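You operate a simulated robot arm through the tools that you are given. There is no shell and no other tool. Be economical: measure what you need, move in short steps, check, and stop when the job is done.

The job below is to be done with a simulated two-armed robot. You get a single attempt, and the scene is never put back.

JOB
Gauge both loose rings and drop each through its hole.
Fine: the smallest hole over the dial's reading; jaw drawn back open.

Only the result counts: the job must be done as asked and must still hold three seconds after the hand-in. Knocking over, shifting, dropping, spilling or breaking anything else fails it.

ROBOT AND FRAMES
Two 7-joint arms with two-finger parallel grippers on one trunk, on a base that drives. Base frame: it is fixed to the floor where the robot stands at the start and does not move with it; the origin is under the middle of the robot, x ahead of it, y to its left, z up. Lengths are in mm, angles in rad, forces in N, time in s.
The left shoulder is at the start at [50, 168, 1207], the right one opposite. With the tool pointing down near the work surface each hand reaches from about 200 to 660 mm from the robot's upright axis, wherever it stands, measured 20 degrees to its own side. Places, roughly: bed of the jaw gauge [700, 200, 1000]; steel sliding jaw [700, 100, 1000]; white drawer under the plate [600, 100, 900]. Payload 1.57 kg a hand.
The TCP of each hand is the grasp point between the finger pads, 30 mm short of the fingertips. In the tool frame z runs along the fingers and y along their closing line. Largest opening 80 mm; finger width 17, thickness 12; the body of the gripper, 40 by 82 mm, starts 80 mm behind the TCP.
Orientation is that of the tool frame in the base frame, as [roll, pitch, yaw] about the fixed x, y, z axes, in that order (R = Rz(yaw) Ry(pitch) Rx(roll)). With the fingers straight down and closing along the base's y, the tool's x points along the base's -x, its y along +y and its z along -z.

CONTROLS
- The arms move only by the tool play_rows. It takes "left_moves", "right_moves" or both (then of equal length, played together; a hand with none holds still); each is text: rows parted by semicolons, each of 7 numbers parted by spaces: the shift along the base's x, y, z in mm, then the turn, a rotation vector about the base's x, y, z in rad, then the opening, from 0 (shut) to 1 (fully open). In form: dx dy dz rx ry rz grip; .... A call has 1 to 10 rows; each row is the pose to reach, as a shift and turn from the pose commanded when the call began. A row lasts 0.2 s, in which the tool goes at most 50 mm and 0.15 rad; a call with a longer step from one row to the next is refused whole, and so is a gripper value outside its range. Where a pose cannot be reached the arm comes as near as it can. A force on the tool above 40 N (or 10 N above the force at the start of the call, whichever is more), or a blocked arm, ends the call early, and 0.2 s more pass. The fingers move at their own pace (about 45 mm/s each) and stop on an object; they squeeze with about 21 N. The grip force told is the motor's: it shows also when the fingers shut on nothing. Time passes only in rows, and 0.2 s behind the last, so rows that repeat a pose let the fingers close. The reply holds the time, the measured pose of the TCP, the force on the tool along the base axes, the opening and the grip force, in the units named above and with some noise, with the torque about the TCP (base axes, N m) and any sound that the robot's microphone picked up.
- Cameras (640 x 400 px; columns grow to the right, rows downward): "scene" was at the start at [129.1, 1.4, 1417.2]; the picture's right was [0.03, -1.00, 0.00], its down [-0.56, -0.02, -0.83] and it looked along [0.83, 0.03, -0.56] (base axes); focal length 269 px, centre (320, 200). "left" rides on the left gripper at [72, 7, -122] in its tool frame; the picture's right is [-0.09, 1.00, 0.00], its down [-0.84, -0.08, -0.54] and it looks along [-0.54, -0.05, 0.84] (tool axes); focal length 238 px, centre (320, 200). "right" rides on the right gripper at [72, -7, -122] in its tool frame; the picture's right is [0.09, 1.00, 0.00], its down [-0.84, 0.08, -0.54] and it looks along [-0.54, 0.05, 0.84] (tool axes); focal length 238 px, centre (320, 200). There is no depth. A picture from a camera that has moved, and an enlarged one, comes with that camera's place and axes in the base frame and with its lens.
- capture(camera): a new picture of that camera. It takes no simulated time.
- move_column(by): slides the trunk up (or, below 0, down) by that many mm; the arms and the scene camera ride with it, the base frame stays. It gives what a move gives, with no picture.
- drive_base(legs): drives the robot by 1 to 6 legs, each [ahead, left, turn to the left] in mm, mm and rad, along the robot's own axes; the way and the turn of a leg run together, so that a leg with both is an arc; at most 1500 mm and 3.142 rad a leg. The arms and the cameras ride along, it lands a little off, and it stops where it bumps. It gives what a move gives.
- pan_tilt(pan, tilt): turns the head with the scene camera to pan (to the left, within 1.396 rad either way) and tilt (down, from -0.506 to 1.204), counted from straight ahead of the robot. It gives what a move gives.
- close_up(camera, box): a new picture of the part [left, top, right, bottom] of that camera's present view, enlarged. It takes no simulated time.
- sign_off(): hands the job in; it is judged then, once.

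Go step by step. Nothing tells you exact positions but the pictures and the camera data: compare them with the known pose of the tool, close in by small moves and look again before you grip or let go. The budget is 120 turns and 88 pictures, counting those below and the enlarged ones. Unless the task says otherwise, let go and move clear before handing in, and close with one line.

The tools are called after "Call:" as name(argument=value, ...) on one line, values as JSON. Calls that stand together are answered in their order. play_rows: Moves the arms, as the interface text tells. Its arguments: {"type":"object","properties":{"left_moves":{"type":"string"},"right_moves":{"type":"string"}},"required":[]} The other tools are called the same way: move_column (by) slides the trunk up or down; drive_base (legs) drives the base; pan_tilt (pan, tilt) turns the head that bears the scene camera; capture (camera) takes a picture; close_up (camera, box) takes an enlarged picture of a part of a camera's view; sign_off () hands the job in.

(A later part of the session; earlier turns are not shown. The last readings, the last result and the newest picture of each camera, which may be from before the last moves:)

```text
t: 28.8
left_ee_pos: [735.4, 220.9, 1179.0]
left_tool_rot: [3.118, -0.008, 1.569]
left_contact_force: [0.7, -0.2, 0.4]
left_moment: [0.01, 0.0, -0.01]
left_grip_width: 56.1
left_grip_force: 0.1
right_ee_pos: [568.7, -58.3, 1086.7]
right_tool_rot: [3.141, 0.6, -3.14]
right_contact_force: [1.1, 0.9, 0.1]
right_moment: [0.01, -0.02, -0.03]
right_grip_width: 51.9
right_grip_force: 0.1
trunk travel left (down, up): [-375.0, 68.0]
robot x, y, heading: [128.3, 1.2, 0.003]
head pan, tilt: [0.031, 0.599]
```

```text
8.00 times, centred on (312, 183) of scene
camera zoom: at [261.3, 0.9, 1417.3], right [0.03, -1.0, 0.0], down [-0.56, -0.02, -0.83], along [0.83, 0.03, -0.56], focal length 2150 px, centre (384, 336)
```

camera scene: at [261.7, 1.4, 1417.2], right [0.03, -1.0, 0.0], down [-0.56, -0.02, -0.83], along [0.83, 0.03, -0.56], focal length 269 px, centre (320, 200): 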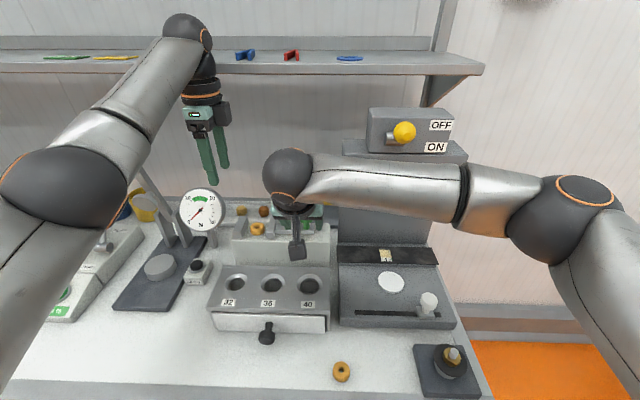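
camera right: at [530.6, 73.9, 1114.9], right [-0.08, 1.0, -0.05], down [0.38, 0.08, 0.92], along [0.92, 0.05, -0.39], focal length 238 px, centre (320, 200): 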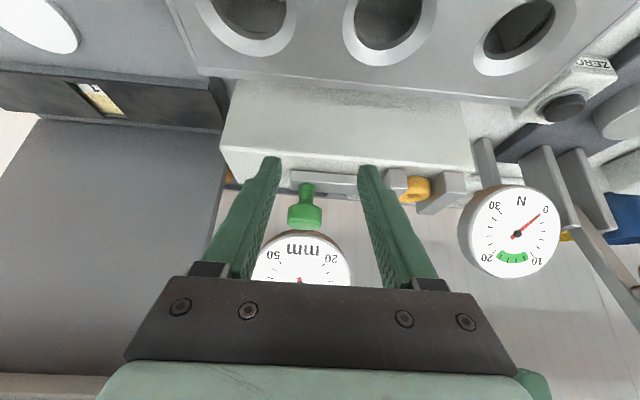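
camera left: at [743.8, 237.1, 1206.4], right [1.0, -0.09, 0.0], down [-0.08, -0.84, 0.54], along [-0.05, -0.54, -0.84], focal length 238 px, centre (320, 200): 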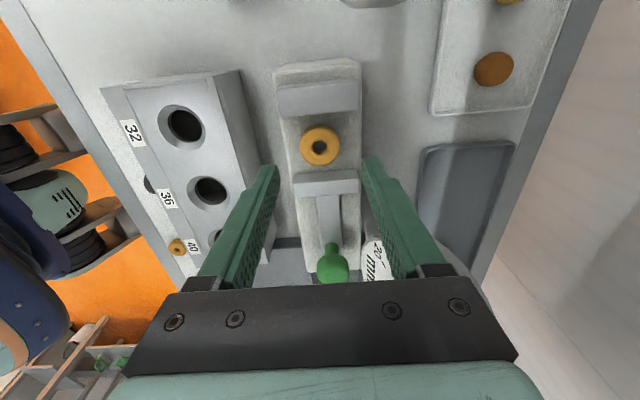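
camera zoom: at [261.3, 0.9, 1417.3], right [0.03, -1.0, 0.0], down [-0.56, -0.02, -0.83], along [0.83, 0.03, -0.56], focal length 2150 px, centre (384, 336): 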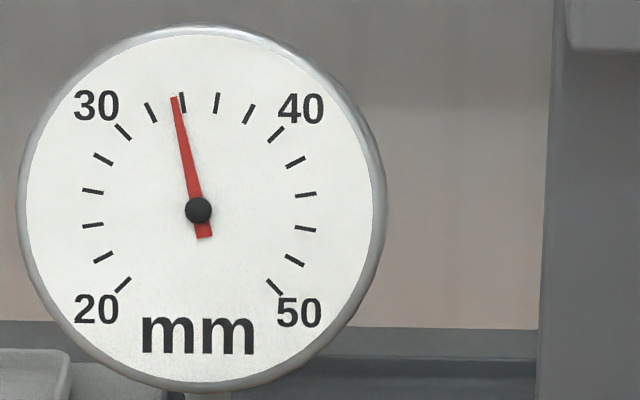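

The reading is about 33.6 mm, so this ring goes to hole 36. I go back to the knob (now y≈73) to draw the jaw open.

Call:
play_rows(right_moves="0 35 0 0 0 0 0.65; 10 75 0 0 0 0 0.65; 30 110 0 0 0 0 0.65; 60 131 -10 0 0 0 0.65; 95 131 -30 0 0 0 0.65; 130 131 -42 0 0 0 0.65; 155 131 -42 0 0 0 0.65; 169 131 -42 0 0 0 0.65")

Call:
capture(camera="right")

```text
t: 30.6
left_ee_pos: [734.5, 222.0, 1179.5]
left_tool_rot: [3.115, -0.01, 1.57]
left_contact_force: [0.3, 0.8, -0.8]
left_moment: [0.02, -0.02, 0.01]
left_grip_width: 55.8
left_grip_force: 0.0
right_ee_pos: [737.7, 70.3, 1042.8]
right_tool_rot: [-3.14, 0.604, -3.139]
right_contact_force: [-2.3, 0.1, 7.8]
right_moment: [0.18, 0.0, 0.05]
right_grip_width: 51.8
right_grip_force: 0.1
trunk travel left (down, up): [-375.0, 68.0]
robot x, y, heading: [133.6, -2.0, 0.0]
head pan, tilt: [0.031, 0.599]
```

```text
49 pictures are left
camera right: at [610.1, 62.8, 1102.5], right [-0.08, 1.0, -0.05], down [0.38, 0.08, 0.92], along [0.92, 0.05, -0.38], focal length 238 px, centre (320, 200)
```

right: 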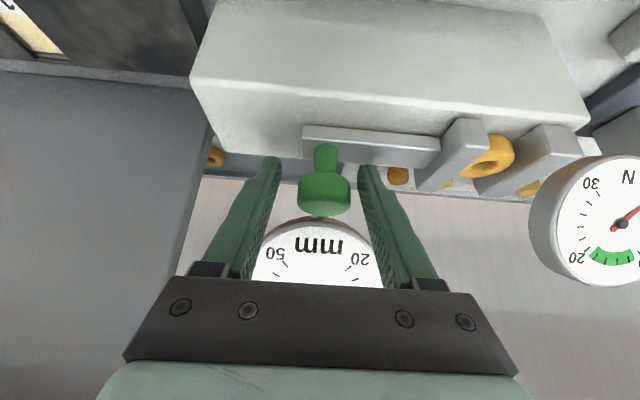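

Call:
play_rows(right_moves="0 2 2 0 0 0 0.4; 0 2 2 0 0 0 0.3; 0 2 2 0 0 0 0.2; 0 2 2 0 0 0 0.2; 0 -3 2 0 0 0 0.2; 0 -8 2 0 0 0 0.2; 0 -13 2 0 0 0 0.2; 0 -18 2 0 0 0 0.2; 0 -20 2 0 0 0 0.2")

Call:
capture(camera="right")

```text
t: 32.6
left_ee_pos: [736.5, 221.6, 1176.9]
left_tool_rot: [3.119, -0.008, 1.57]
left_contact_force: [0.0, 0.6, -1.0]
left_moment: [0.01, 0.0, 0.01]
left_grip_width: 56.1
left_grip_force: 0.0
right_ee_pos: [737.5, 51.4, 1043.4]
right_tool_rot: [-3.14, 0.599, -3.141]
right_contact_force: [10.9, 0.0, -1.4]
right_moment: [0.11, -0.69, -0.05]
right_grip_width: 31.0
right_grip_force: 40.5
trunk travel left (down, up): [-375.0, 68.0]
robot x, y, heading: [134.3, 1.3, 0.001]
head pan, tilt: [0.031, 0.599]
```

```text
48 pictures are left
camera right: at [610.8, 44.9, 1103.1], right [-0.08, 1.0, -0.05], down [0.38, 0.08, 0.92], along [0.92, 0.05, -0.39], focal length 238 px, centre (320, 200)
```

right: 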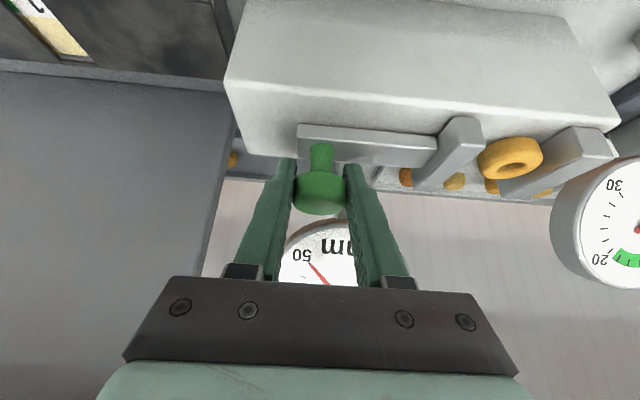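

Call:
play_rows(right_moves="0 -1 0 0 0 0 0.2; 0 -1 0 0 0 0 0.45; 0 0 0 0 0 0 0.65; 0 0 0 0 0 0 0.65; -30 0 0 0 0 0 0.65; -70 0 8 0 0 0 0.65; -110 0 30 0 0 0 0.65; -140 -40 45 0 0 0 0.65; -165 -85 60 0 0 0 0.65; -175 -130 75 0 0 0 0.65")

Call:
play_rows(right_moves="0 -40 0 0 0 0 0.65; 0 -80 0 0 0 0 0.65", left_moves="0 0 0 0 0 0 0.7; 0 0 0 0 0 0 0.7")

Call:
close_up(camera="scene", box=[180, 140, 340, 240])

Call:
capture(camera="left")

```text
refused: row 8 steps farther than a row can; nothing moved
```

```text
t: 33.1
left_ee_pos: [734.6, 225.5, 1179.2]
left_tool_rot: [3.117, -0.007, 1.573]
left_contact_force: [-0.2, -1.0, 0.1]
left_moment: [0.02, -0.03, 0.01]
left_grip_width: 56.0
left_grip_force: 0.1
right_ee_pos: [729.5, 28.3, 1042.2]
right_tool_rot: [3.099, 0.602, -3.115]
right_contact_force: [4.9, 21.1, -4.4]
right_moment: [-0.04, 0.02, 0.05]
right_grip_width: 70.1
right_grip_force: 11.0
trunk travel left (down, up): [-375.0, 68.0]
robot x, y, heading: [134.8, 5.5, 0.009]
head pan, tilt: [0.031, 0.599]
stopped in row 2 (right hand): the force on the tool passed its limit at 77 N (the readings are from after the stop); the commanded pose is now the measured one
```

```text
4.00 times, centred on (260, 190) of scene
camera zoom: at [261.7, 5.1, 1417.1], right [0.04, -1.0, 0.0], down [-0.56, -0.02, -0.83], along [0.83, 0.03, -0.56], focal length 1075 px, centre (560, 240)
```

zoom: 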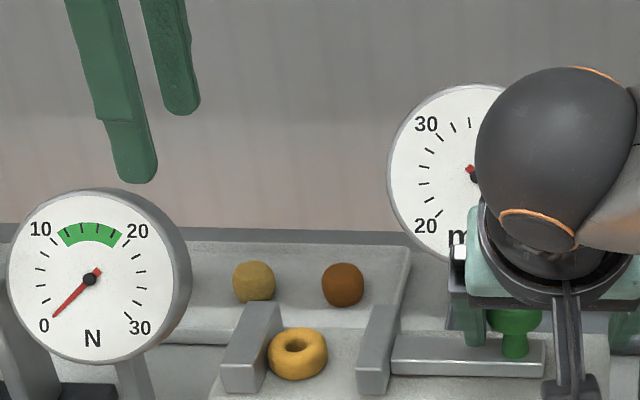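

```text
46 pictures are left
camera left: at [738.2, 298.2, 1302.4], right [1.0, -0.09, 0.02], down [-0.09, -0.84, 0.53], along [-0.03, -0.53, -0.84], focal length 238 px, centre (320, 200)
```

left: 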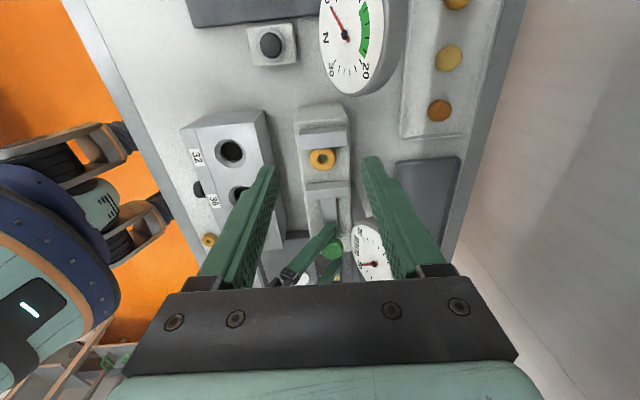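

A batched move pulled too far and pressed the knob against its end stop; nothing looks displaced. I re-centre on the knob, open, and back out.

Call:
play_rows(right_moves="0 10 0 0 0 0 0.8; 2 20 1 0 0 0 0.8; 2 20 1 0 0 0 0.75; -20 20 1 0 0 0 0.75; -60 20 8 0 0 0 0.75; -100 20 25 0 0 0 0.75; -130 0 40 0 0 0 0.75; -150 -35 50 0 0 0 0.75; -165 -75 60 0 0 0 0.75; -170 -115 70 0 0 0 0.75")

Call:
close_up(camera="scene", box=[200, 140, 360, 240])

```text
t: 35.3
left_ee_pos: [734.2, 222.1, 1178.4]
left_tool_rot: [3.115, -0.012, 1.572]
left_contact_force: [-0.5, 0.4, 1.0]
left_moment: [0.03, 0.0, 0.0]
left_grip_width: 55.7
left_grip_force: 0.0
right_ee_pos: [561.8, -93.7, 1113.3]
right_tool_rot: [3.108, 0.602, -3.124]
right_contact_force: [0.0, 0.5, 0.4]
right_moment: [0.03, 0.01, 0.0]
right_grip_width: 60.0
right_grip_force: 0.1
trunk travel left (down, up): [-375.0, 68.0]
robot x, y, heading: [134.9, 4.2, 0.004]
head pan, tilt: [0.031, 0.599]
```

```text
4.00 times, centred on (280, 190) of scene
camera zoom: at [261.1, 1.5, 1417.3], right [0.04, -1.0, 0.0], down [-0.56, -0.02, -0.83], along [0.83, 0.03, -0.56], focal length 1075 px, centre (480, 240)
```

zoom: 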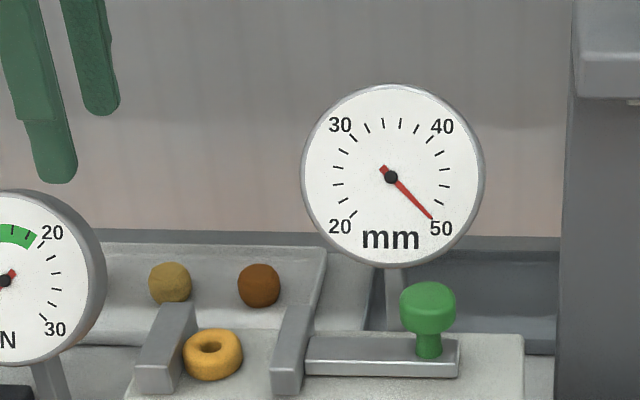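

Call:
play_rows(left_moves="0 -5 -10 0 0 0 0.75; 0 -15 -20 0 0 0 0.75")

```text
t: 35.9
left_ee_pos: [734.2, 209.7, 1159.2]
left_tool_rot: [3.117, -0.01, 1.572]
left_contact_force: [-0.2, -0.1, 0.2]
left_moment: [-0.04, -0.03, -0.02]
left_grip_width: 59.8
left_grip_force: 0.1
right_ee_pos: [561.9, -93.0, 1112.5]
right_tool_rot: [3.106, 0.604, -3.125]
right_contact_force: [0.1, 0.1, 0.2]
right_moment: [-0.02, -0.03, 0.0]
right_grip_width: 60.0
right_grip_force: 0.1
trunk travel left (down, up): [-375.0, 68.0]
robot x, y, heading: [132.9, -0.6, 0.007]
head pan, tilt: [0.031, 0.599]
```

Call:
play_rows(left_moves="2 -16 -30 -0.005 0.012 0 0.75; 5 -32 -60 -0.01 0.024 0 0.75; 5 -32 -99 -0.01 0.024 0 0.75")

Call:
capture(camera="left")

Call:
close_up(camera="scene", box=[180, 140, 340, 240])

```text
t: 36.7
left_ee_pos: [739.9, 173.6, 1058.4]
left_tool_rot: [-3.141, 0.001, 1.574]
left_contact_force: [0.2, -0.4, 0.3]
left_moment: [0.0, -0.01, 0.0]
left_grip_width: 59.9
left_grip_force: 0.0
right_ee_pos: [563.3, -92.5, 1113.4]
right_tool_rot: [3.108, 0.602, -3.124]
right_contact_force: [0.2, -0.1, -1.0]
right_moment: [0.03, -0.03, 0.0]
right_grip_width: 60.0
right_grip_force: 0.1
trunk travel left (down, up): [-375.0, 68.0]
robot x, y, heading: [135.0, -2.0, 0.002]
head pan, tilt: [0.031, 0.599]
```

```text
44 pictures are left
camera left: at [746.7, 246.8, 1181.5], right [1.0, -0.09, 0.0], down [-0.08, -0.84, 0.54], along [-0.05, -0.54, -0.84], focal length 238 px, centre (320, 200)
```

left: 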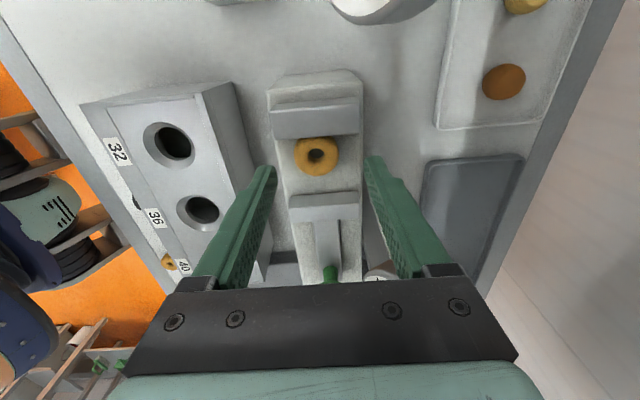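

```text
4.00 times, centred on (260, 190) of scene
camera zoom: at [261.8, 3.0, 1417.2], right [0.04, -1.0, 0.0], down [-0.56, -0.02, -0.83], along [0.83, 0.03, -0.56], focal length 1075 px, centre (560, 240)
```

zoom: 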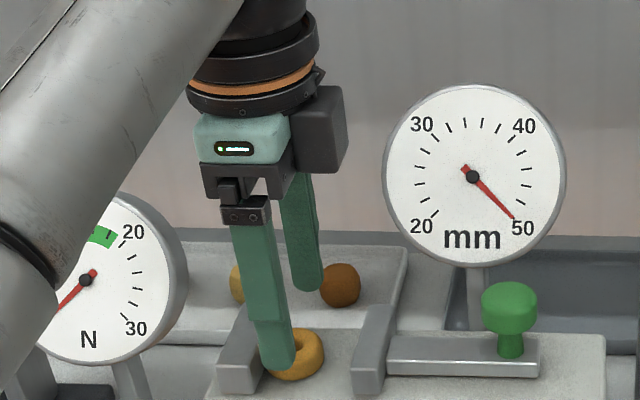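

Call:
play_rows(left_moves="-1 3 -10 0 0 0 0.75; -1 3 -20 0 0 0 0.75; -1 3 -25 0 0 0 0.75; -1 3 -27 0 0 0 0.75; -1 3 -27 0 0 0 0.5; -1 3 -27 0 0 0 0.3; -1 3 -27 0 0 0 0.1; -1 3 -27 0 0 0 0.1; -1 3 -27 0 0 0 0.1")

Call:
close_up(camera="scene", box=[180, 140, 340, 240])

```text
t: 38.7
left_ee_pos: [738.8, 178.4, 1032.1]
left_tool_rot: [3.14, 0.002, 1.575]
left_contact_force: [0.4, 0.0, 0.2]
left_moment: [-0.02, 0.0, -0.03]
left_grip_width: 32.0
left_grip_force: 12.0
right_ee_pos: [562.0, -92.3, 1113.1]
right_tool_rot: [3.107, 0.602, -3.124]
right_contact_force: [0.0, -0.6, -0.7]
right_moment: [-0.04, 0.02, 0.01]
right_grip_width: 59.9
right_grip_force: 0.0
trunk travel left (down, up): [-375.0, 68.0]
robot x, y, heading: [131.4, -1.1, 0.003]
head pan, tilt: [0.031, 0.599]
```

```text
4.00 times, centred on (260, 190) of scene
camera zoom: at [261.3, 2.5, 1417.2], right [0.04, -1.0, 0.0], down [-0.56, -0.02, -0.83], along [0.83, 0.03, -0.56], focal length 1075 px, centre (560, 240)
```

zoom: 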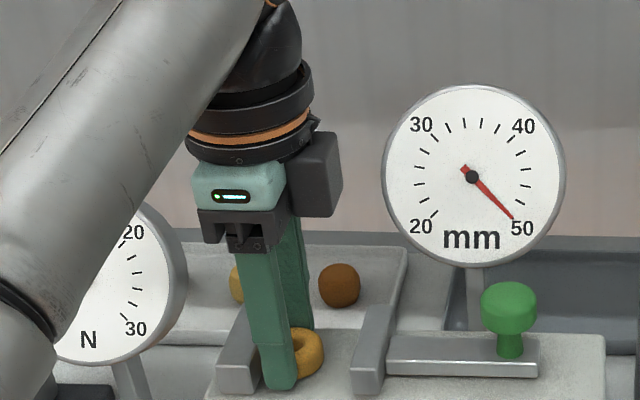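

Ring regripped. I lift it and carry it over hole 36, near (602, 105).

Call:
play_rows(left_moves="0 0 20 0 0 0 0.1; 0 0 55 0 0 0 0.1; -20 -5 75 0 0 0 0.1; -60 -25 75 0 0 0 0.1; -100 -50 75 0 0 0 0.1; -137 -73 75 0 0 0 0.1; -137 -73 60 0 0 0 0.1")

Call:
capture(camera="left")

Call:
close_up(camera="scene", box=[180, 200, 340, 300])

```text
t: 40.3
left_ee_pos: [604.5, 106.0, 1090.7]
left_tool_rot: [3.139, 0.0, 1.573]
left_contact_force: [0.5, 0.2, 0.3]
left_moment: [-0.01, 0.02, 0.0]
left_grip_width: 31.8
left_grip_force: 11.8
right_ee_pos: [562.4, -91.9, 1112.6]
right_tool_rot: [3.106, 0.603, -3.125]
right_contact_force: [-0.4, 0.2, 0.3]
right_moment: [0.01, 0.01, -0.01]
right_grip_width: 59.9
right_grip_force: 0.1
trunk travel left (down, up): [-375.0, 68.0]
robot x, y, heading: [132.2, 0.3, 0.004]
head pan, tilt: [0.031, 0.599]
```

```text
41 pictures are left
camera left: at [610.9, 178.8, 1214.1], right [1.0, -0.09, 0.0], down [-0.08, -0.84, 0.54], along [-0.05, -0.54, -0.84], focal length 238 px, centre (320, 200)
```

left: 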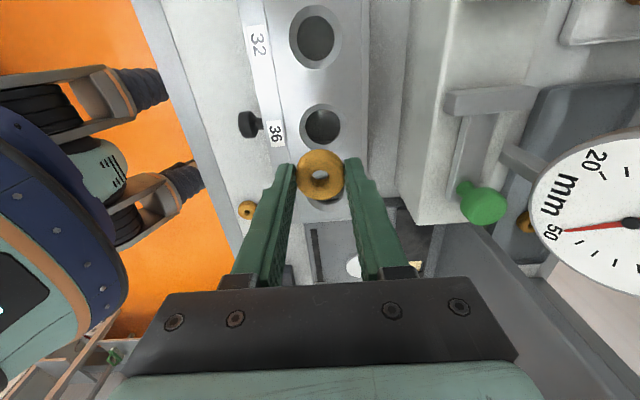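

```text
4.00 times, centred on (260, 250) of scene
camera zoom: at [261.6, 2.8, 1417.2], right [0.04, -1.0, 0.0], down [-0.56, -0.02, -0.83], along [0.83, 0.03, -0.56], focal length 1075 px, centre (560, 0)
```

zoom: 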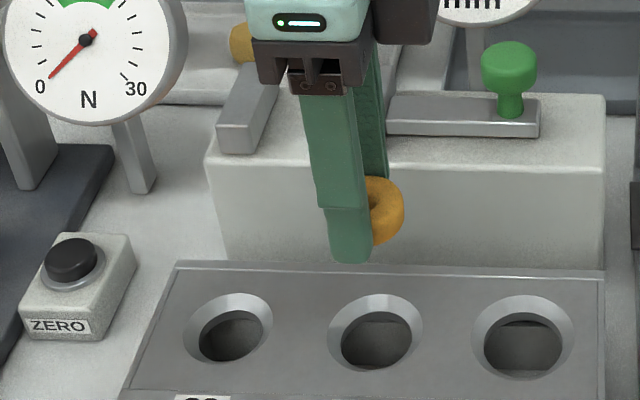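

Call:
play_rows(left_moves="2 6 -15 0 0 0 0.1; 2 6 -35 0 0 0 0.1; 2 6 -50 0 0 0 0.1")

Call:
capture(camera="left")

Call:
close_up(camera="scene", box=[210, 220, 338, 300])

```text
t: 41.1
left_ee_pos: [604.1, 111.7, 1043.0]
left_tool_rot: [3.14, 0.002, 1.571]
left_contact_force: [-0.6, 0.6, -0.4]
left_moment: [-0.01, -0.03, -0.02]
left_grip_width: 31.9
left_grip_force: 11.9
right_ee_pos: [562.7, -93.1, 1112.8]
right_tool_rot: [3.106, 0.602, -3.124]
right_contact_force: [-0.1, 0.3, 0.0]
right_moment: [0.0, -0.02, -0.03]
right_grip_width: 60.2
right_grip_force: 0.0
trunk travel left (down, up): [-375.0, 68.0]
robot x, y, heading: [130.8, -2.3, -0.0]
head pan, tilt: [0.031, 0.599]
```

```text
39 pictures are left
camera left: at [611.0, 184.9, 1166.2], right [1.0, -0.09, 0.0], down [-0.08, -0.84, 0.54], along [-0.05, -0.54, -0.84], focal length 238 px, centre (320, 200)
```

left: 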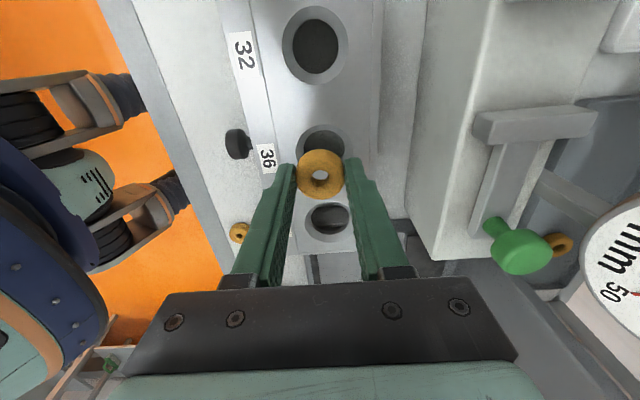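

```text
5.00 times, centred on (274, 260) of scene
camera zoom: at [261.4, 2.6, 1417.2], right [0.04, -1.0, 0.0], down [-0.56, -0.02, -0.83], along [0.83, 0.03, -0.56], focal length 1344 px, centre (550, -100)
```

zoom: 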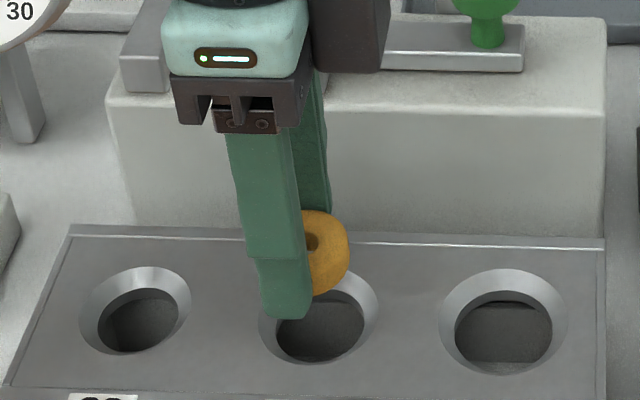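

I put hole 36 at (606.5, 112.7), plate top z≈973. I shift by 2 and 1 mm and descend close to the plate.

Call:
play_rows(left_moves="2 1 -10 0 0 0 0.1; 2 1 -22 0 0 0 0.1; 2 1 -30 0 0 0 0.1; 2 1 -33 0 0 0 0.1")

Call:
capture(camera="left")

Call:
close_up(camera="scene", box=[210, 240, 338, 320])

```text
t: 42.1
left_ee_pos: [605.6, 112.2, 1009.2]
left_tool_rot: [3.138, 0.0, 1.572]
left_contact_force: [-0.4, 0.6, -0.3]
left_moment: [-0.02, 0.03, 0.05]
left_grip_width: 31.9
left_grip_force: 12.3
right_ee_pos: [562.5, -92.8, 1112.6]
right_tool_rot: [3.106, 0.602, -3.125]
right_contact_force: [-0.6, 0.3, 0.1]
right_moment: [-0.02, 0.03, 0.0]
right_grip_width: 59.9
right_grip_force: 0.1
trunk travel left (down, up): [-375.0, 68.0]
robot x, y, heading: [131.6, 0.1, 0.006]
head pan, tilt: [0.031, 0.599]
```

```text
37 pictures are left
camera left: at [611.6, 186.1, 1132.7], right [1.0, -0.09, 0.0], down [-0.08, -0.84, 0.54], along [-0.05, -0.54, -0.84], focal length 238 px, centre (320, 200)
```

left: 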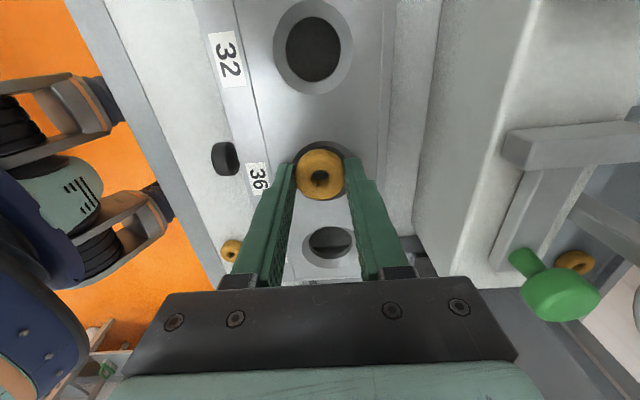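

```text
5.00 times, centred on (274, 280) of scene
camera zoom: at [261.3, 2.5, 1417.2], right [0.04, -1.0, 0.0], down [-0.56, -0.02, -0.83], along [0.83, 0.03, -0.56], focal length 1344 px, centre (550, -200)
```

zoom: 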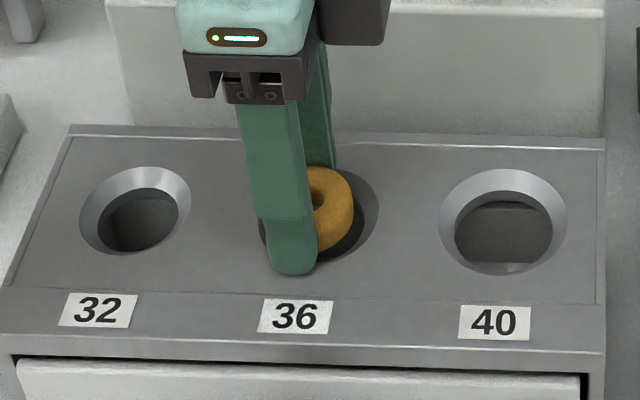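

The ring is within about 2 mm of the hole's centre and the chamfer will guide it. I nudge by (+1, −1.2) and release.

Call:
play_rows(left_moves="1 -1.2 0 0 0 0 0.1; 1 -1.2 -1 0 0 0 0.1; 1 -1.2 -1 0 0 0 0.45; 1 -1.2 -1 0 0 0 0.6; 1 -1.2 -1 0 0 0 0.6; 1 -1.2 -1 0 0 0 0.6")

Call:
close_up(camera="scene", box=[210, 240, 338, 320])

```text
t: 43.5
left_ee_pos: [607.5, 112.1, 1008.9]
left_tool_rot: [3.14, 0.002, 1.572]
left_contact_force: [-0.5, 0.5, 0.2]
left_moment: [-0.01, 0.0, 0.01]
left_grip_width: 47.9
left_grip_force: 0.0
right_ee_pos: [562.3, -91.7, 1113.3]
right_tool_rot: [3.106, 0.602, -3.124]
right_contact_force: [-0.5, -0.3, -0.3]
right_moment: [0.0, 0.01, 0.02]
right_grip_width: 59.8
right_grip_force: 0.0
trunk travel left (down, up): [-375.0, 68.0]
robot x, y, heading: [131.6, -0.5, 0.004]
head pan, tilt: [0.031, 0.599]
```

```text
5.00 times, centred on (274, 280) of scene
camera zoom: at [261.3, 2.5, 1417.2], right [0.04, -1.0, 0.0], down [-0.56, -0.02, -0.83], along [0.83, 0.03, -0.56], focal length 1344 px, centre (550, -200)
```

zoom: 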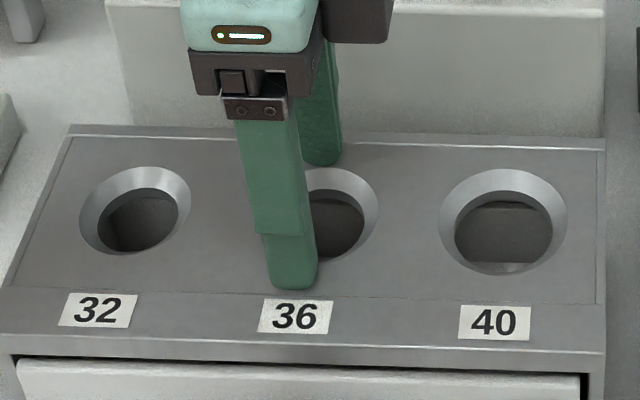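

The first ring dropped through hole 36. Next comes the second ring, near (479, −26). I move the right hand aside and bring the left hand over it.

Call:
play_rows(left_moves="0 0 5 0 0 0 0.6; 0 0 40 0 0 0 0.8; 0 0 85 0 0 0 1; 0 0 110 0 0 0 1; -10 -20 115 0 0 0 1; -40 -50 115 0 0 0 1; -70 -80 115 0 0 0 1; -100 -110 105 0 0 0 1; -128 -138 90 0 0 0 1", right_moves="0 -30 0 0 0 0 0.65; 0 -60 0 0 0 0 0.65; 0 -95 0 0 0 0 0.65; 0 -130 0 0 0 0 0.65; 0 -150 0 0 0 0 0.65; 0 -150 0 0 0 0 0.65; 0 -150 0 0 0 0 0.65; 0 -150 0 0 0 0 0.65; 0 -150 0 0 0 0 0.65")

Call:
capture(camera="left")

Call:
capture(camera="scene")

```text
t: 45.5
left_ee_pos: [478.1, -27.8, 1097.7]
left_tool_rot: [3.14, 0.002, 1.573]
left_contact_force: [-0.4, 0.2, 0.2]
left_moment: [0.03, -0.01, 0.02]
left_grip_width: 79.9
left_grip_force: 0.0
right_ee_pos: [561.8, -245.4, 1112.4]
right_tool_rot: [3.108, 0.603, -3.125]
right_contact_force: [-0.1, 0.7, -0.9]
right_moment: [-0.03, -0.02, -0.01]
right_grip_width: 52.1
right_grip_force: 0.0
trunk travel left (down, up): [-375.0, 68.0]
robot x, y, heading: [128.3, -0.0, 0.006]
head pan, tilt: [0.031, 0.599]
```

```text
34 pictures are left
camera left: at [484.8, 45.4, 1221.7], right [1.0, -0.09, 0.0], down [-0.08, -0.84, 0.54], along [-0.05, -0.54, -0.84], focal length 238 px, centre (320, 200)
```

left: 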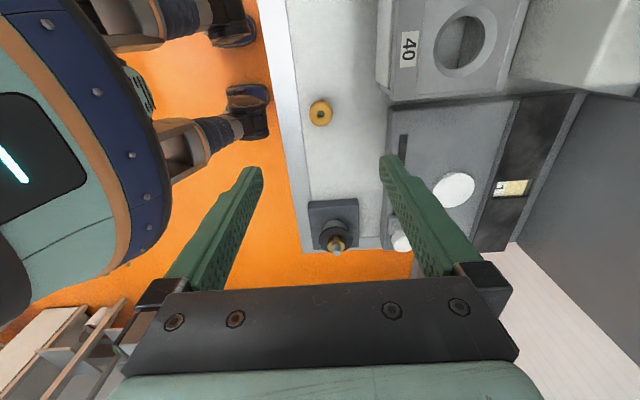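

```text
33 pictures are left
camera scene: at [261.1, 1.9, 1417.3], right [0.04, -1.0, 0.0], down [-0.56, -0.02, -0.83], along [0.83, 0.03, -0.56], focal length 269 px, centre (320, 200)
```

scene: 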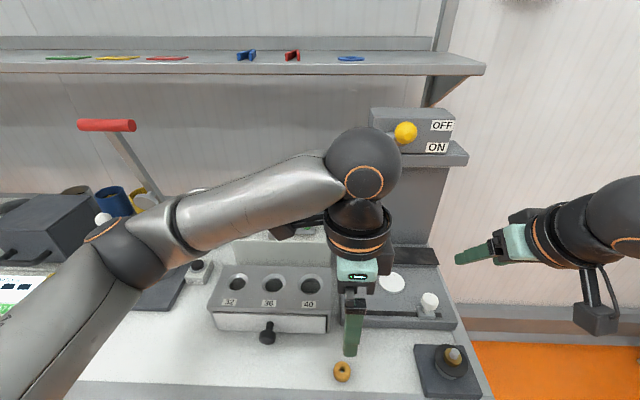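

Call:
play_rows(left_moves="1 1 -45 0 0 0 0.8; 1.5 2 -90 0 0 0 0.75; 1.5 2 -125 0 0 0 0.75; 1.5 2 -145 0 0 0 0.75")

Call:
capture(camera="left")

```text
t: 46.5
left_ee_pos: [483.1, -24.5, 954.2]
left_tool_rot: [3.14, 0.002, 1.573]
left_contact_force: [-0.7, 0.2, -0.3]
left_moment: [-0.01, -0.01, -0.01]
left_grip_width: 60.2
left_grip_force: 0.0
right_ee_pos: [562.3, -244.2, 1112.4]
right_tool_rot: [3.107, 0.601, -3.124]
right_contact_force: [-0.4, 0.6, 0.0]
right_moment: [-0.02, -0.03, -0.02]
right_grip_width: 52.0
right_grip_force: 0.0
trunk travel left (down, up): [-375.0, 68.0]
robot x, y, heading: [132.5, 3.5, 0.0]
head pan, tilt: [0.031, 0.599]
```

```text
32 pictures are left
camera left: at [489.3, 48.1, 1076.7], right [1.0, -0.09, 0.0], down [-0.08, -0.84, 0.54], along [-0.05, -0.54, -0.84], focal length 238 px, centre (320, 200)
```

left: 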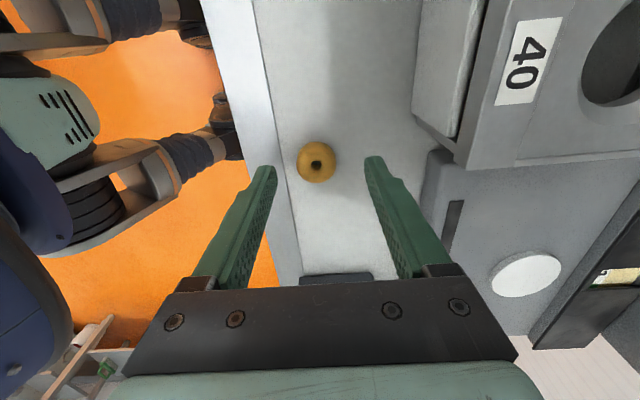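

Call:
play_rows(left_moves="-3 -2 -10 0 0 0 0.75; -3 -2 -19 0 0 0 0.75; -3 -2 -21 0 0 0 0.75; -3 -2 -21 0 0 0 0.5; -3 -2 -21 0 0 0 0.3; -3 -2 -21 0 0 0 0.1; -3 -2 -21 0 0 0 0.1; -3 -2 -21 0 0 0 0.1")

Call:
play_rows(left_moves="0 0 15 0 0 0 0.1; 0 0 55 0 0 0 0.1")

Call:
capture(camera="left")

```text
t: 48.3
left_ee_pos: [478.2, -26.1, 933.2]
left_tool_rot: [3.14, 0.002, 1.572]
left_contact_force: [-0.2, 0.5, 0.5]
left_moment: [0.03, -0.01, -0.03]
left_grip_width: 27.1
left_grip_force: 12.2
right_ee_pos: [561.8, -243.9, 1111.3]
right_tool_rot: [3.107, 0.602, -3.125]
right_contact_force: [-0.3, 0.5, -0.9]
right_moment: [0.01, -0.01, 0.0]
right_grip_width: 51.9
right_grip_force: 0.0
trunk travel left (down, up): [-375.0, 68.0]
robot x, y, heading: [131.9, -0.9, 0.003]
head pan, tilt: [0.031, 0.599]
```

```text
t: 48.9
left_ee_pos: [476.7, -26.5, 986.3]
left_tool_rot: [3.139, 0.0, 1.573]
left_contact_force: [-0.4, 0.3, 0.2]
left_moment: [-0.01, -0.02, -0.03]
left_grip_width: 27.1
left_grip_force: 12.2
right_ee_pos: [561.8, -244.5, 1111.1]
right_tool_rot: [3.108, 0.603, -3.126]
right_contact_force: [0.7, 0.7, -0.4]
right_moment: [0.02, 0.0, -0.03]
right_grip_width: 52.0
right_grip_force: 0.1
trunk travel left (down, up): [-375.0, 68.0]
robot x, y, heading: [131.1, -2.4, -0.001]
head pan, tilt: [0.031, 0.599]
```

```text
31 pictures are left
camera left: at [483.9, 46.8, 1109.3], right [1.0, -0.09, 0.0], down [-0.08, -0.84, 0.54], along [-0.05, -0.54, -0.84], focal length 238 px, centre (320, 200)
```

left: 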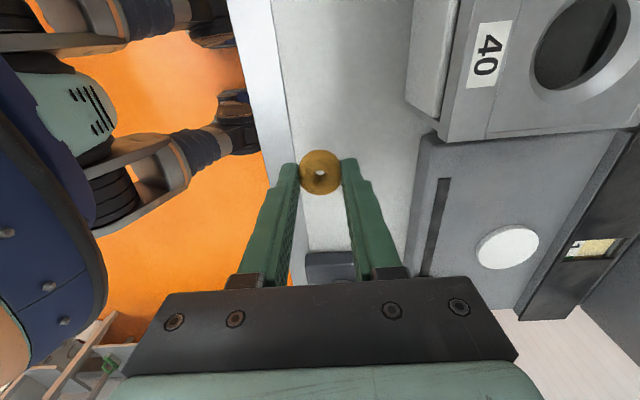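

The second ring is held; it is smaller. I carry it to the gauge bed.

Call:
play_rows(left_moves="0 0 45 0 0 0 0.1; 0 5 90 0 0 0 0.1; 5 40 115 0 0 0 0.1; 20 80 120 0 0 0 0.1; 45 120 120 0 0 0 0.1; 80 155 120 0 0 0 0.1; 115 185 120 0 0 0 0.1; 155 193 120 0 0 0 0.1; 203 193 120 0 0 0 0.1; 246 193 110 0 0 0 0.1")

Call:
play_rows(left_moves="8 0 -15 0 0 0 0.1; 15 0 -35 0 0 0 0.1; 15 0 -44 0 0 0 0.1")

Call:
close_up(camera="scene", box=[180, 140, 340, 240])

```text
t: 51.1
left_ee_pos: [723.6, 166.6, 1098.3]
left_tool_rot: [3.14, 0.0, 1.569]
left_contact_force: [-0.2, -0.2, -0.2]
left_moment: [0.0, 0.04, 0.02]
left_grip_width: 26.9
left_grip_force: 12.4
right_ee_pos: [561.4, -244.7, 1111.0]
right_tool_rot: [3.105, 0.601, -3.123]
right_contact_force: [0.5, -0.5, -0.4]
right_moment: [0.04, 0.04, 0.02]
right_grip_width: 51.8
right_grip_force: 0.1
trunk travel left (down, up): [-375.0, 68.0]
robot x, y, heading: [131.8, 0.0, -0.002]
head pan, tilt: [0.031, 0.599]
```

```text
t: 51.9
left_ee_pos: [738.6, 167.4, 1054.6]
left_tool_rot: [3.141, 0.001, 1.573]
left_contact_force: [0.2, 0.1, 0.0]
left_moment: [-0.02, 0.03, -0.02]
left_grip_width: 27.2
left_grip_force: 12.2
right_ee_pos: [561.2, -243.4, 1111.6]
right_tool_rot: [3.107, 0.602, -3.124]
right_contact_force: [0.7, 0.4, 0.5]
right_moment: [-0.02, 0.0, 0.0]
right_grip_width: 51.7
right_grip_force: 0.0
trunk travel left (down, up): [-375.0, 68.0]
robot x, y, heading: [133.0, 2.1, 0.004]
head pan, tilt: [0.031, 0.599]
```

```text
4.00 times, centred on (260, 190) of scene
camera zoom: at [261.4, 2.4, 1417.2], right [0.04, -1.0, 0.0], down [-0.56, -0.02, -0.83], along [0.83, 0.03, -0.56], focal length 1075 px, centre (560, 240)
```

zoom: 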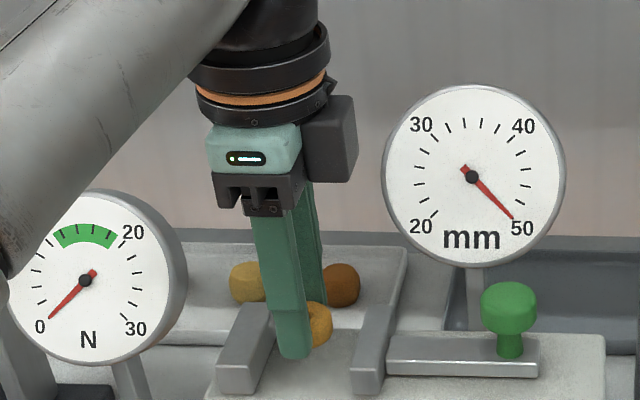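

Call:
play_rows(left_moves="0 -1 -10 0 0 0 0.1; 0 -1 -18 0 0 0 0.1; 0 -1 -22 0 0 0 0.1; 0 -1 -23 0 0 0 0.4; 0 -1 -22 0 0 0 0.55; 0 -1 -22 0 0 0 0.65; 0 -1 -22 0 0 0 0.65; 0 -1 0 0 0 0 0.65; 0 -1 40 0 0 0 0.65")

Call:
close_up(camera="scene", box=[180, 140, 340, 240])

```text
t: 53.9
left_ee_pos: [738.5, 170.2, 1093.6]
left_tool_rot: [3.141, -0.001, 1.573]
left_contact_force: [-0.1, -0.6, -0.5]
left_moment: [-0.01, -0.01, 0.0]
left_grip_width: 52.0
left_grip_force: 0.1
right_ee_pos: [562.0, -243.8, 1111.7]
right_tool_rot: [3.106, 0.603, -3.125]
right_contact_force: [-0.3, -0.1, -0.9]
right_moment: [-0.06, 0.01, 0.03]
right_grip_width: 52.0
right_grip_force: 0.1
trunk travel left (down, up): [-375.0, 68.0]
robot x, y, heading: [132.6, -0.0, -0.0]
head pan, tilt: [0.031, 0.599]
```

```text
4.00 times, centred on (260, 190) of scene
camera zoom: at [260.9, 2.1, 1417.3], right [0.04, -1.0, 0.0], down [-0.56, -0.02, -0.83], along [0.83, 0.03, -0.56], focal length 1075 px, centre (560, 240)
```

zoom: 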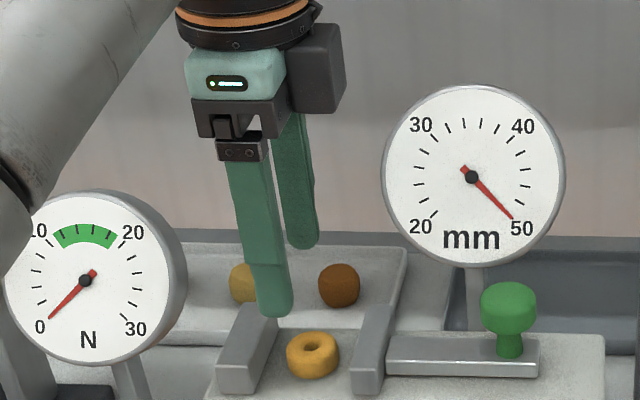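

Call:
play_rows(left_moves="0 0 30 0 0 0 0.65; 0 20 70 0 0 0 0.65; 0 45 80 0 0 0 0.65; 0 50 80 0 0 0 0.65; 0 50 80 0 0 0 0.65; 0 50 80 0 0 0 0.65; 0 50 80 0 0 0 0.65; 0 50 80 0 0 0 0.65", right_moves="0 45 0 0 0 0 0.65; 0 90 0 0 0 0 0.65; 0 135 0 0 0 0 0.65; 5 180 0 0 0 0 0.65; 20 222 0 0 0 0 0.65; 50 260 -5 0 0 0 0.65; 85 290 -15 0 0 0 0.65; 95 294 -30 0 0 0 0.65")

Call:
capture(camera="right")

```text
t: 55.7
left_ee_pos: [735.6, 217.8, 1173.3]
left_tool_rot: [3.14, 0.001, 1.572]
left_contact_force: [0.9, 0.1, 0.8]
left_moment: [0.0, -0.01, 0.03]
left_grip_width: 51.6
left_grip_force: 0.0
left hand out of reach, approached as far as the arm can: row 2, 3, 4, 5, 6, 7, 8
right_ee_pos: [656.5, 46.6, 1080.2]
right_tool_rot: [3.107, 0.601, -3.125]
right_contact_force: [-0.1, -0.1, -0.1]
right_moment: [-0.02, 0.01, 0.0]
right_grip_width: 52.1
right_grip_force: 0.1
trunk travel left (down, up): [-375.0, 68.0]
robot x, y, heading: [131.9, 3.5, 0.003]
head pan, tilt: [0.031, 0.599]
```

```text
28 pictures are left
camera right: at [529.3, 33.9, 1140.3], right [-0.11, 0.99, -0.02], down [0.38, 0.06, 0.92], along [0.92, 0.1, -0.38], focal length 238 px, centre (320, 200)
```

right: 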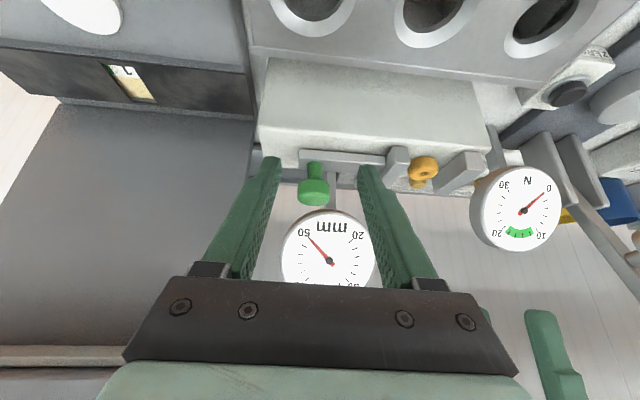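

Call:
play_rows(right_moves="10 4 -20 0 0 0 0.65; 30 4 -35 0 0 0 0.65; 60 4 -35 0 0 0 0.65; 81 4 -35 0 0 0 0.65; 81 4 -35 0 0 0 0.4; 81 4 -35 0 0 0 0.3; 81 4 -35 0 0 0 0.2; 81 4 -35 0 0 0 0.2")

Call:
capture(camera="right")

```text
t: 57.5
left_ee_pos: [736.3, 216.8, 1172.8]
left_tool_rot: [3.14, 0.004, 1.574]
left_contact_force: [-0.1, 1.2, 0.3]
left_moment: [-0.03, -0.01, 0.04]
left_grip_width: 52.1
left_grip_force: 0.1
right_ee_pos: [736.3, 52.7, 1047.1]
right_tool_rot: [3.107, 0.602, -3.123]
right_contact_force: [1.0, -0.9, -1.4]
right_moment: [0.01, -0.06, 0.01]
right_grip_width: 31.1
right_grip_force: 36.8
trunk travel left (down, up): [-375.0, 68.0]
robot x, y, heading: [132.4, 2.9, 0.009]
head pan, tilt: [0.031, 0.599]
```

```text
27 pictures are left
camera right: at [609.3, 40.0, 1106.6], right [-0.11, 0.99, -0.02], down [0.38, 0.07, 0.92], along [0.92, 0.1, -0.39], focal length 238 px, centre (320, 200)
```

right: 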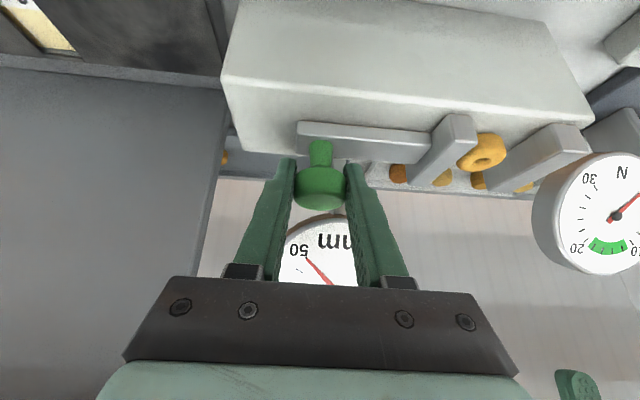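

Call:
play_rows(right_moves="0 4 0 0 0 0 0.2; 0 8 0 0 0 0 0.2; 0 12 0 0 0 0 0.2; 0 16 0 0 0 0 0.2; 0 19 0 0 0 0 0.2; 0 21 0 0 0 0 0.2; 0 22 0 0 0 0 0.2")

Call:
play_rows(right_moves="0 1 0 0 0 0 0.2; 0 2 0 0 0 0 0.2; 0 3 0 0 0 0 0.2; 0 4 0 0 0 0 0.2; 0 5 0 0 0 0 0.2; 0 6 0 0 0 0 0.2; 0 7 0 0 0 0 0.2; 0 8 0 0 0 0 0.2; 0 9 0 0 0 0 0.2; 0 9 0 0 0 0 0.2")

Call:
close_up(camera="scene", box=[220, 200, 300, 250])

```text
t: 59.1
left_ee_pos: [735.5, 216.3, 1173.0]
left_tool_rot: [3.139, 0.0, 1.574]
left_contact_force: [-0.1, 1.0, -0.5]
left_moment: [-0.02, -0.02, 0.0]
left_grip_width: 52.0
left_grip_force: 0.0
right_ee_pos: [736.9, 76.1, 1047.0]
right_tool_rot: [3.108, 0.598, -3.123]
right_contact_force: [-10.8, -4.6, -13.4]
right_moment: [0.04, -0.57, 0.01]
right_grip_width: 31.1
right_grip_force: 40.0
trunk travel left (down, up): [-375.0, 68.0]
robot x, y, heading: [136.7, 0.9, 0.002]
head pan, tilt: [0.031, 0.599]
```

```text
t: 61.3
left_ee_pos: [734.7, 212.9, 1174.7]
left_tool_rot: [3.139, -0.002, 1.571]
left_contact_force: [0.2, 0.0, -0.6]
left_moment: [0.02, -0.02, 0.01]
left_grip_width: 52.0
left_grip_force: 0.1
right_ee_pos: [736.4, 77.5, 1046.5]
right_tool_rot: [3.118, 0.597, -3.127]
right_contact_force: [-17.1, -29.6, -13.3]
right_moment: [-0.04, 0.18, -0.17]
right_grip_width: 30.7
right_grip_force: 39.6
trunk travel left (down, up): [-375.0, 68.0]
robot x, y, heading: [130.4, -1.2, 0.003]
head pan, tilt: [0.031, 0.599]
```

```text
8.00 times, centred on (260, 225) of scene
camera zoom: at [260.5, -1.7, 1417.3], right [0.03, -1.0, 0.0], down [-0.56, -0.02, -0.83], along [0.83, 0.03, -0.56], focal length 2150 px, centre (800, 0)
```

zoom: 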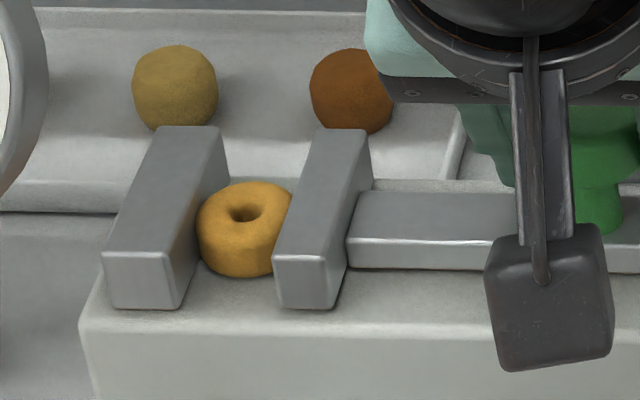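

Firm contact again. I release and back out to read the dial.

Call:
play_rows(right_moves="0 -1 0 0 0 0 0.4; 0 -4 0 0 0 0 0.65; 0 -6 0 0 0 0 0.65; -5 -6 0 0 0 0 0.65; -30 -6 0 0 0 0 0.65; -70 -6 5 0 0 0 0.65; -100 -10 20 0 0 0 0.65; -130 -40 35 0 0 0 0.65; -160 -75 50 0 0 0 0.65; -170 -120 60 0 0 0 0.65")

Call:
close_up(camera="scene", box=[240, 158, 336, 238])

```text
t: 63.5
left_ee_pos: [735.2, 215.1, 1173.7]
left_tool_rot: [3.14, 0.002, 1.571]
left_contact_force: [-0.4, -0.5, 0.0]
left_moment: [0.06, -0.03, 0.0]
left_grip_width: 52.0
left_grip_force: 0.0
right_ee_pos: [567.8, -36.0, 1106.2]
right_tool_rot: [3.105, 0.603, -3.123]
right_contact_force: [-0.2, -0.1, 0.5]
right_moment: [-0.02, 0.02, -0.01]
right_grip_width: 51.9
right_grip_force: 0.1
trunk travel left (down, up): [-375.0, 68.0]
robot x, y, heading: [135.1, 3.8, 0.004]
head pan, tilt: [0.031, 0.599]
```

```text
5.00 times, centred on (288, 198) of scene
camera zoom: at [261.1, 1.1, 1417.3], right [0.04, -1.0, 0.0], down [-0.56, -0.02, -0.83], along [0.83, 0.03, -0.56], focal length 1344 px, centre (480, 210)
```

zoom: 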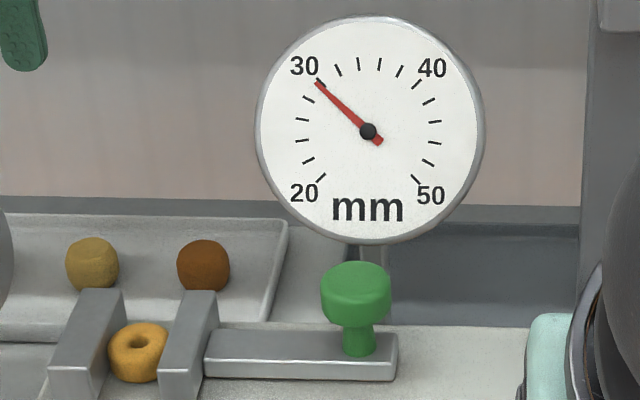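

The reading is about 30, so the second ring goes to hole 32. I draw the jaw back.

Call:
play_rows(right_moves="0 40 0 0 0 0 0.7; 10 80 -5 0 0 0 0.7; 35 112 -15 0 0 0 0.7; 70 113 -30 0 0 0 0.7; 105 113 -50 0 0 0 0.7; 135 113 -58 0 0 0 0.7; 155 113 -58 0 0 0 0.7; 168 113 -58 0 0 0 0.7")

Call:
capture(camera="right")

```text
t: 65.3
left_ee_pos: [734.6, 217.1, 1172.4]
left_tool_rot: [3.139, 0.003, 1.572]
left_contact_force: [-0.9, 0.8, 0.3]
left_moment: [0.01, -0.02, 0.0]
left_grip_width: 51.7
left_grip_force: 0.0
right_ee_pos: [739.7, 78.2, 1050.3]
right_tool_rot: [3.108, 0.603, -3.123]
right_contact_force: [0.4, 0.2, 0.7]
right_moment: [0.0, 0.0, 0.0]
right_grip_width: 55.9
right_grip_force: 0.0
trunk travel left (down, up): [-375.0, 68.0]
robot x, y, heading: [132.8, 1.1, 0.005]
head pan, tilt: [0.031, 0.599]
```

```text
24 pictures are left
camera right: at [611.3, 65.0, 1109.4], right [-0.11, 0.99, -0.02], down [0.38, 0.07, 0.92], along [0.92, 0.1, -0.38], focal length 238 px, centre (320, 200)
```

right: 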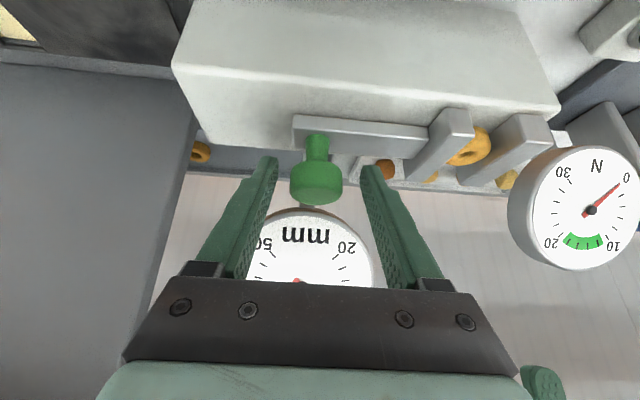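

Call:
play_rows(right_moves="0 -2 -4 0 0 0 0.5; 0 -2 -4 0 0 0 0.3; 0 -2 -4 0 0 0 0.2; 0 -2 -4 0 0 0 0.2; 0 -7 -4 0 0 0 0.2; 0 -12 -4 0 0 0 0.2; 0 -17 -4 0 0 0 0.2; 0 -22 -4 0 0 0 0.2; 0 -25 -4 0 0 0 0.2; 0 -26.5 -4 0 0 0 0.2")

Call:
capture(camera="right")

```text
t: 67.5
left_ee_pos: [737.1, 217.3, 1171.5]
left_tool_rot: [3.141, 0.001, 1.572]
left_contact_force: [-1.1, 0.0, 0.1]
left_moment: [-0.01, -0.01, -0.02]
left_grip_width: 52.1
left_grip_force: 0.0
right_ee_pos: [736.5, 52.6, 1045.0]
right_tool_rot: [3.107, 0.6, -3.127]
right_contact_force: [8.4, 1.1, -4.7]
right_moment: [-0.02, 0.04, 0.03]
right_grip_width: 30.6
right_grip_force: 40.1
trunk travel left (down, up): [-375.0, 68.0]
robot x, y, heading: [130.8, -1.5, 0.001]
head pan, tilt: [0.031, 0.599]
```

```text
23 pictures are left
camera right: at [610.4, 38.2, 1105.1], right [-0.11, 0.99, -0.02], down [0.38, 0.06, 0.92], along [0.92, 0.09, -0.39], focal length 238 px, centre (320, 200)
```

right: 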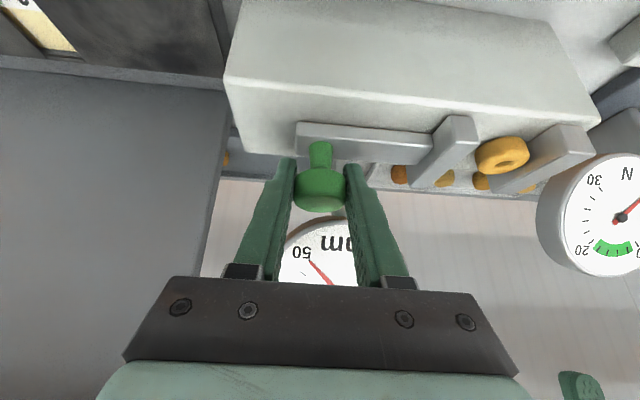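

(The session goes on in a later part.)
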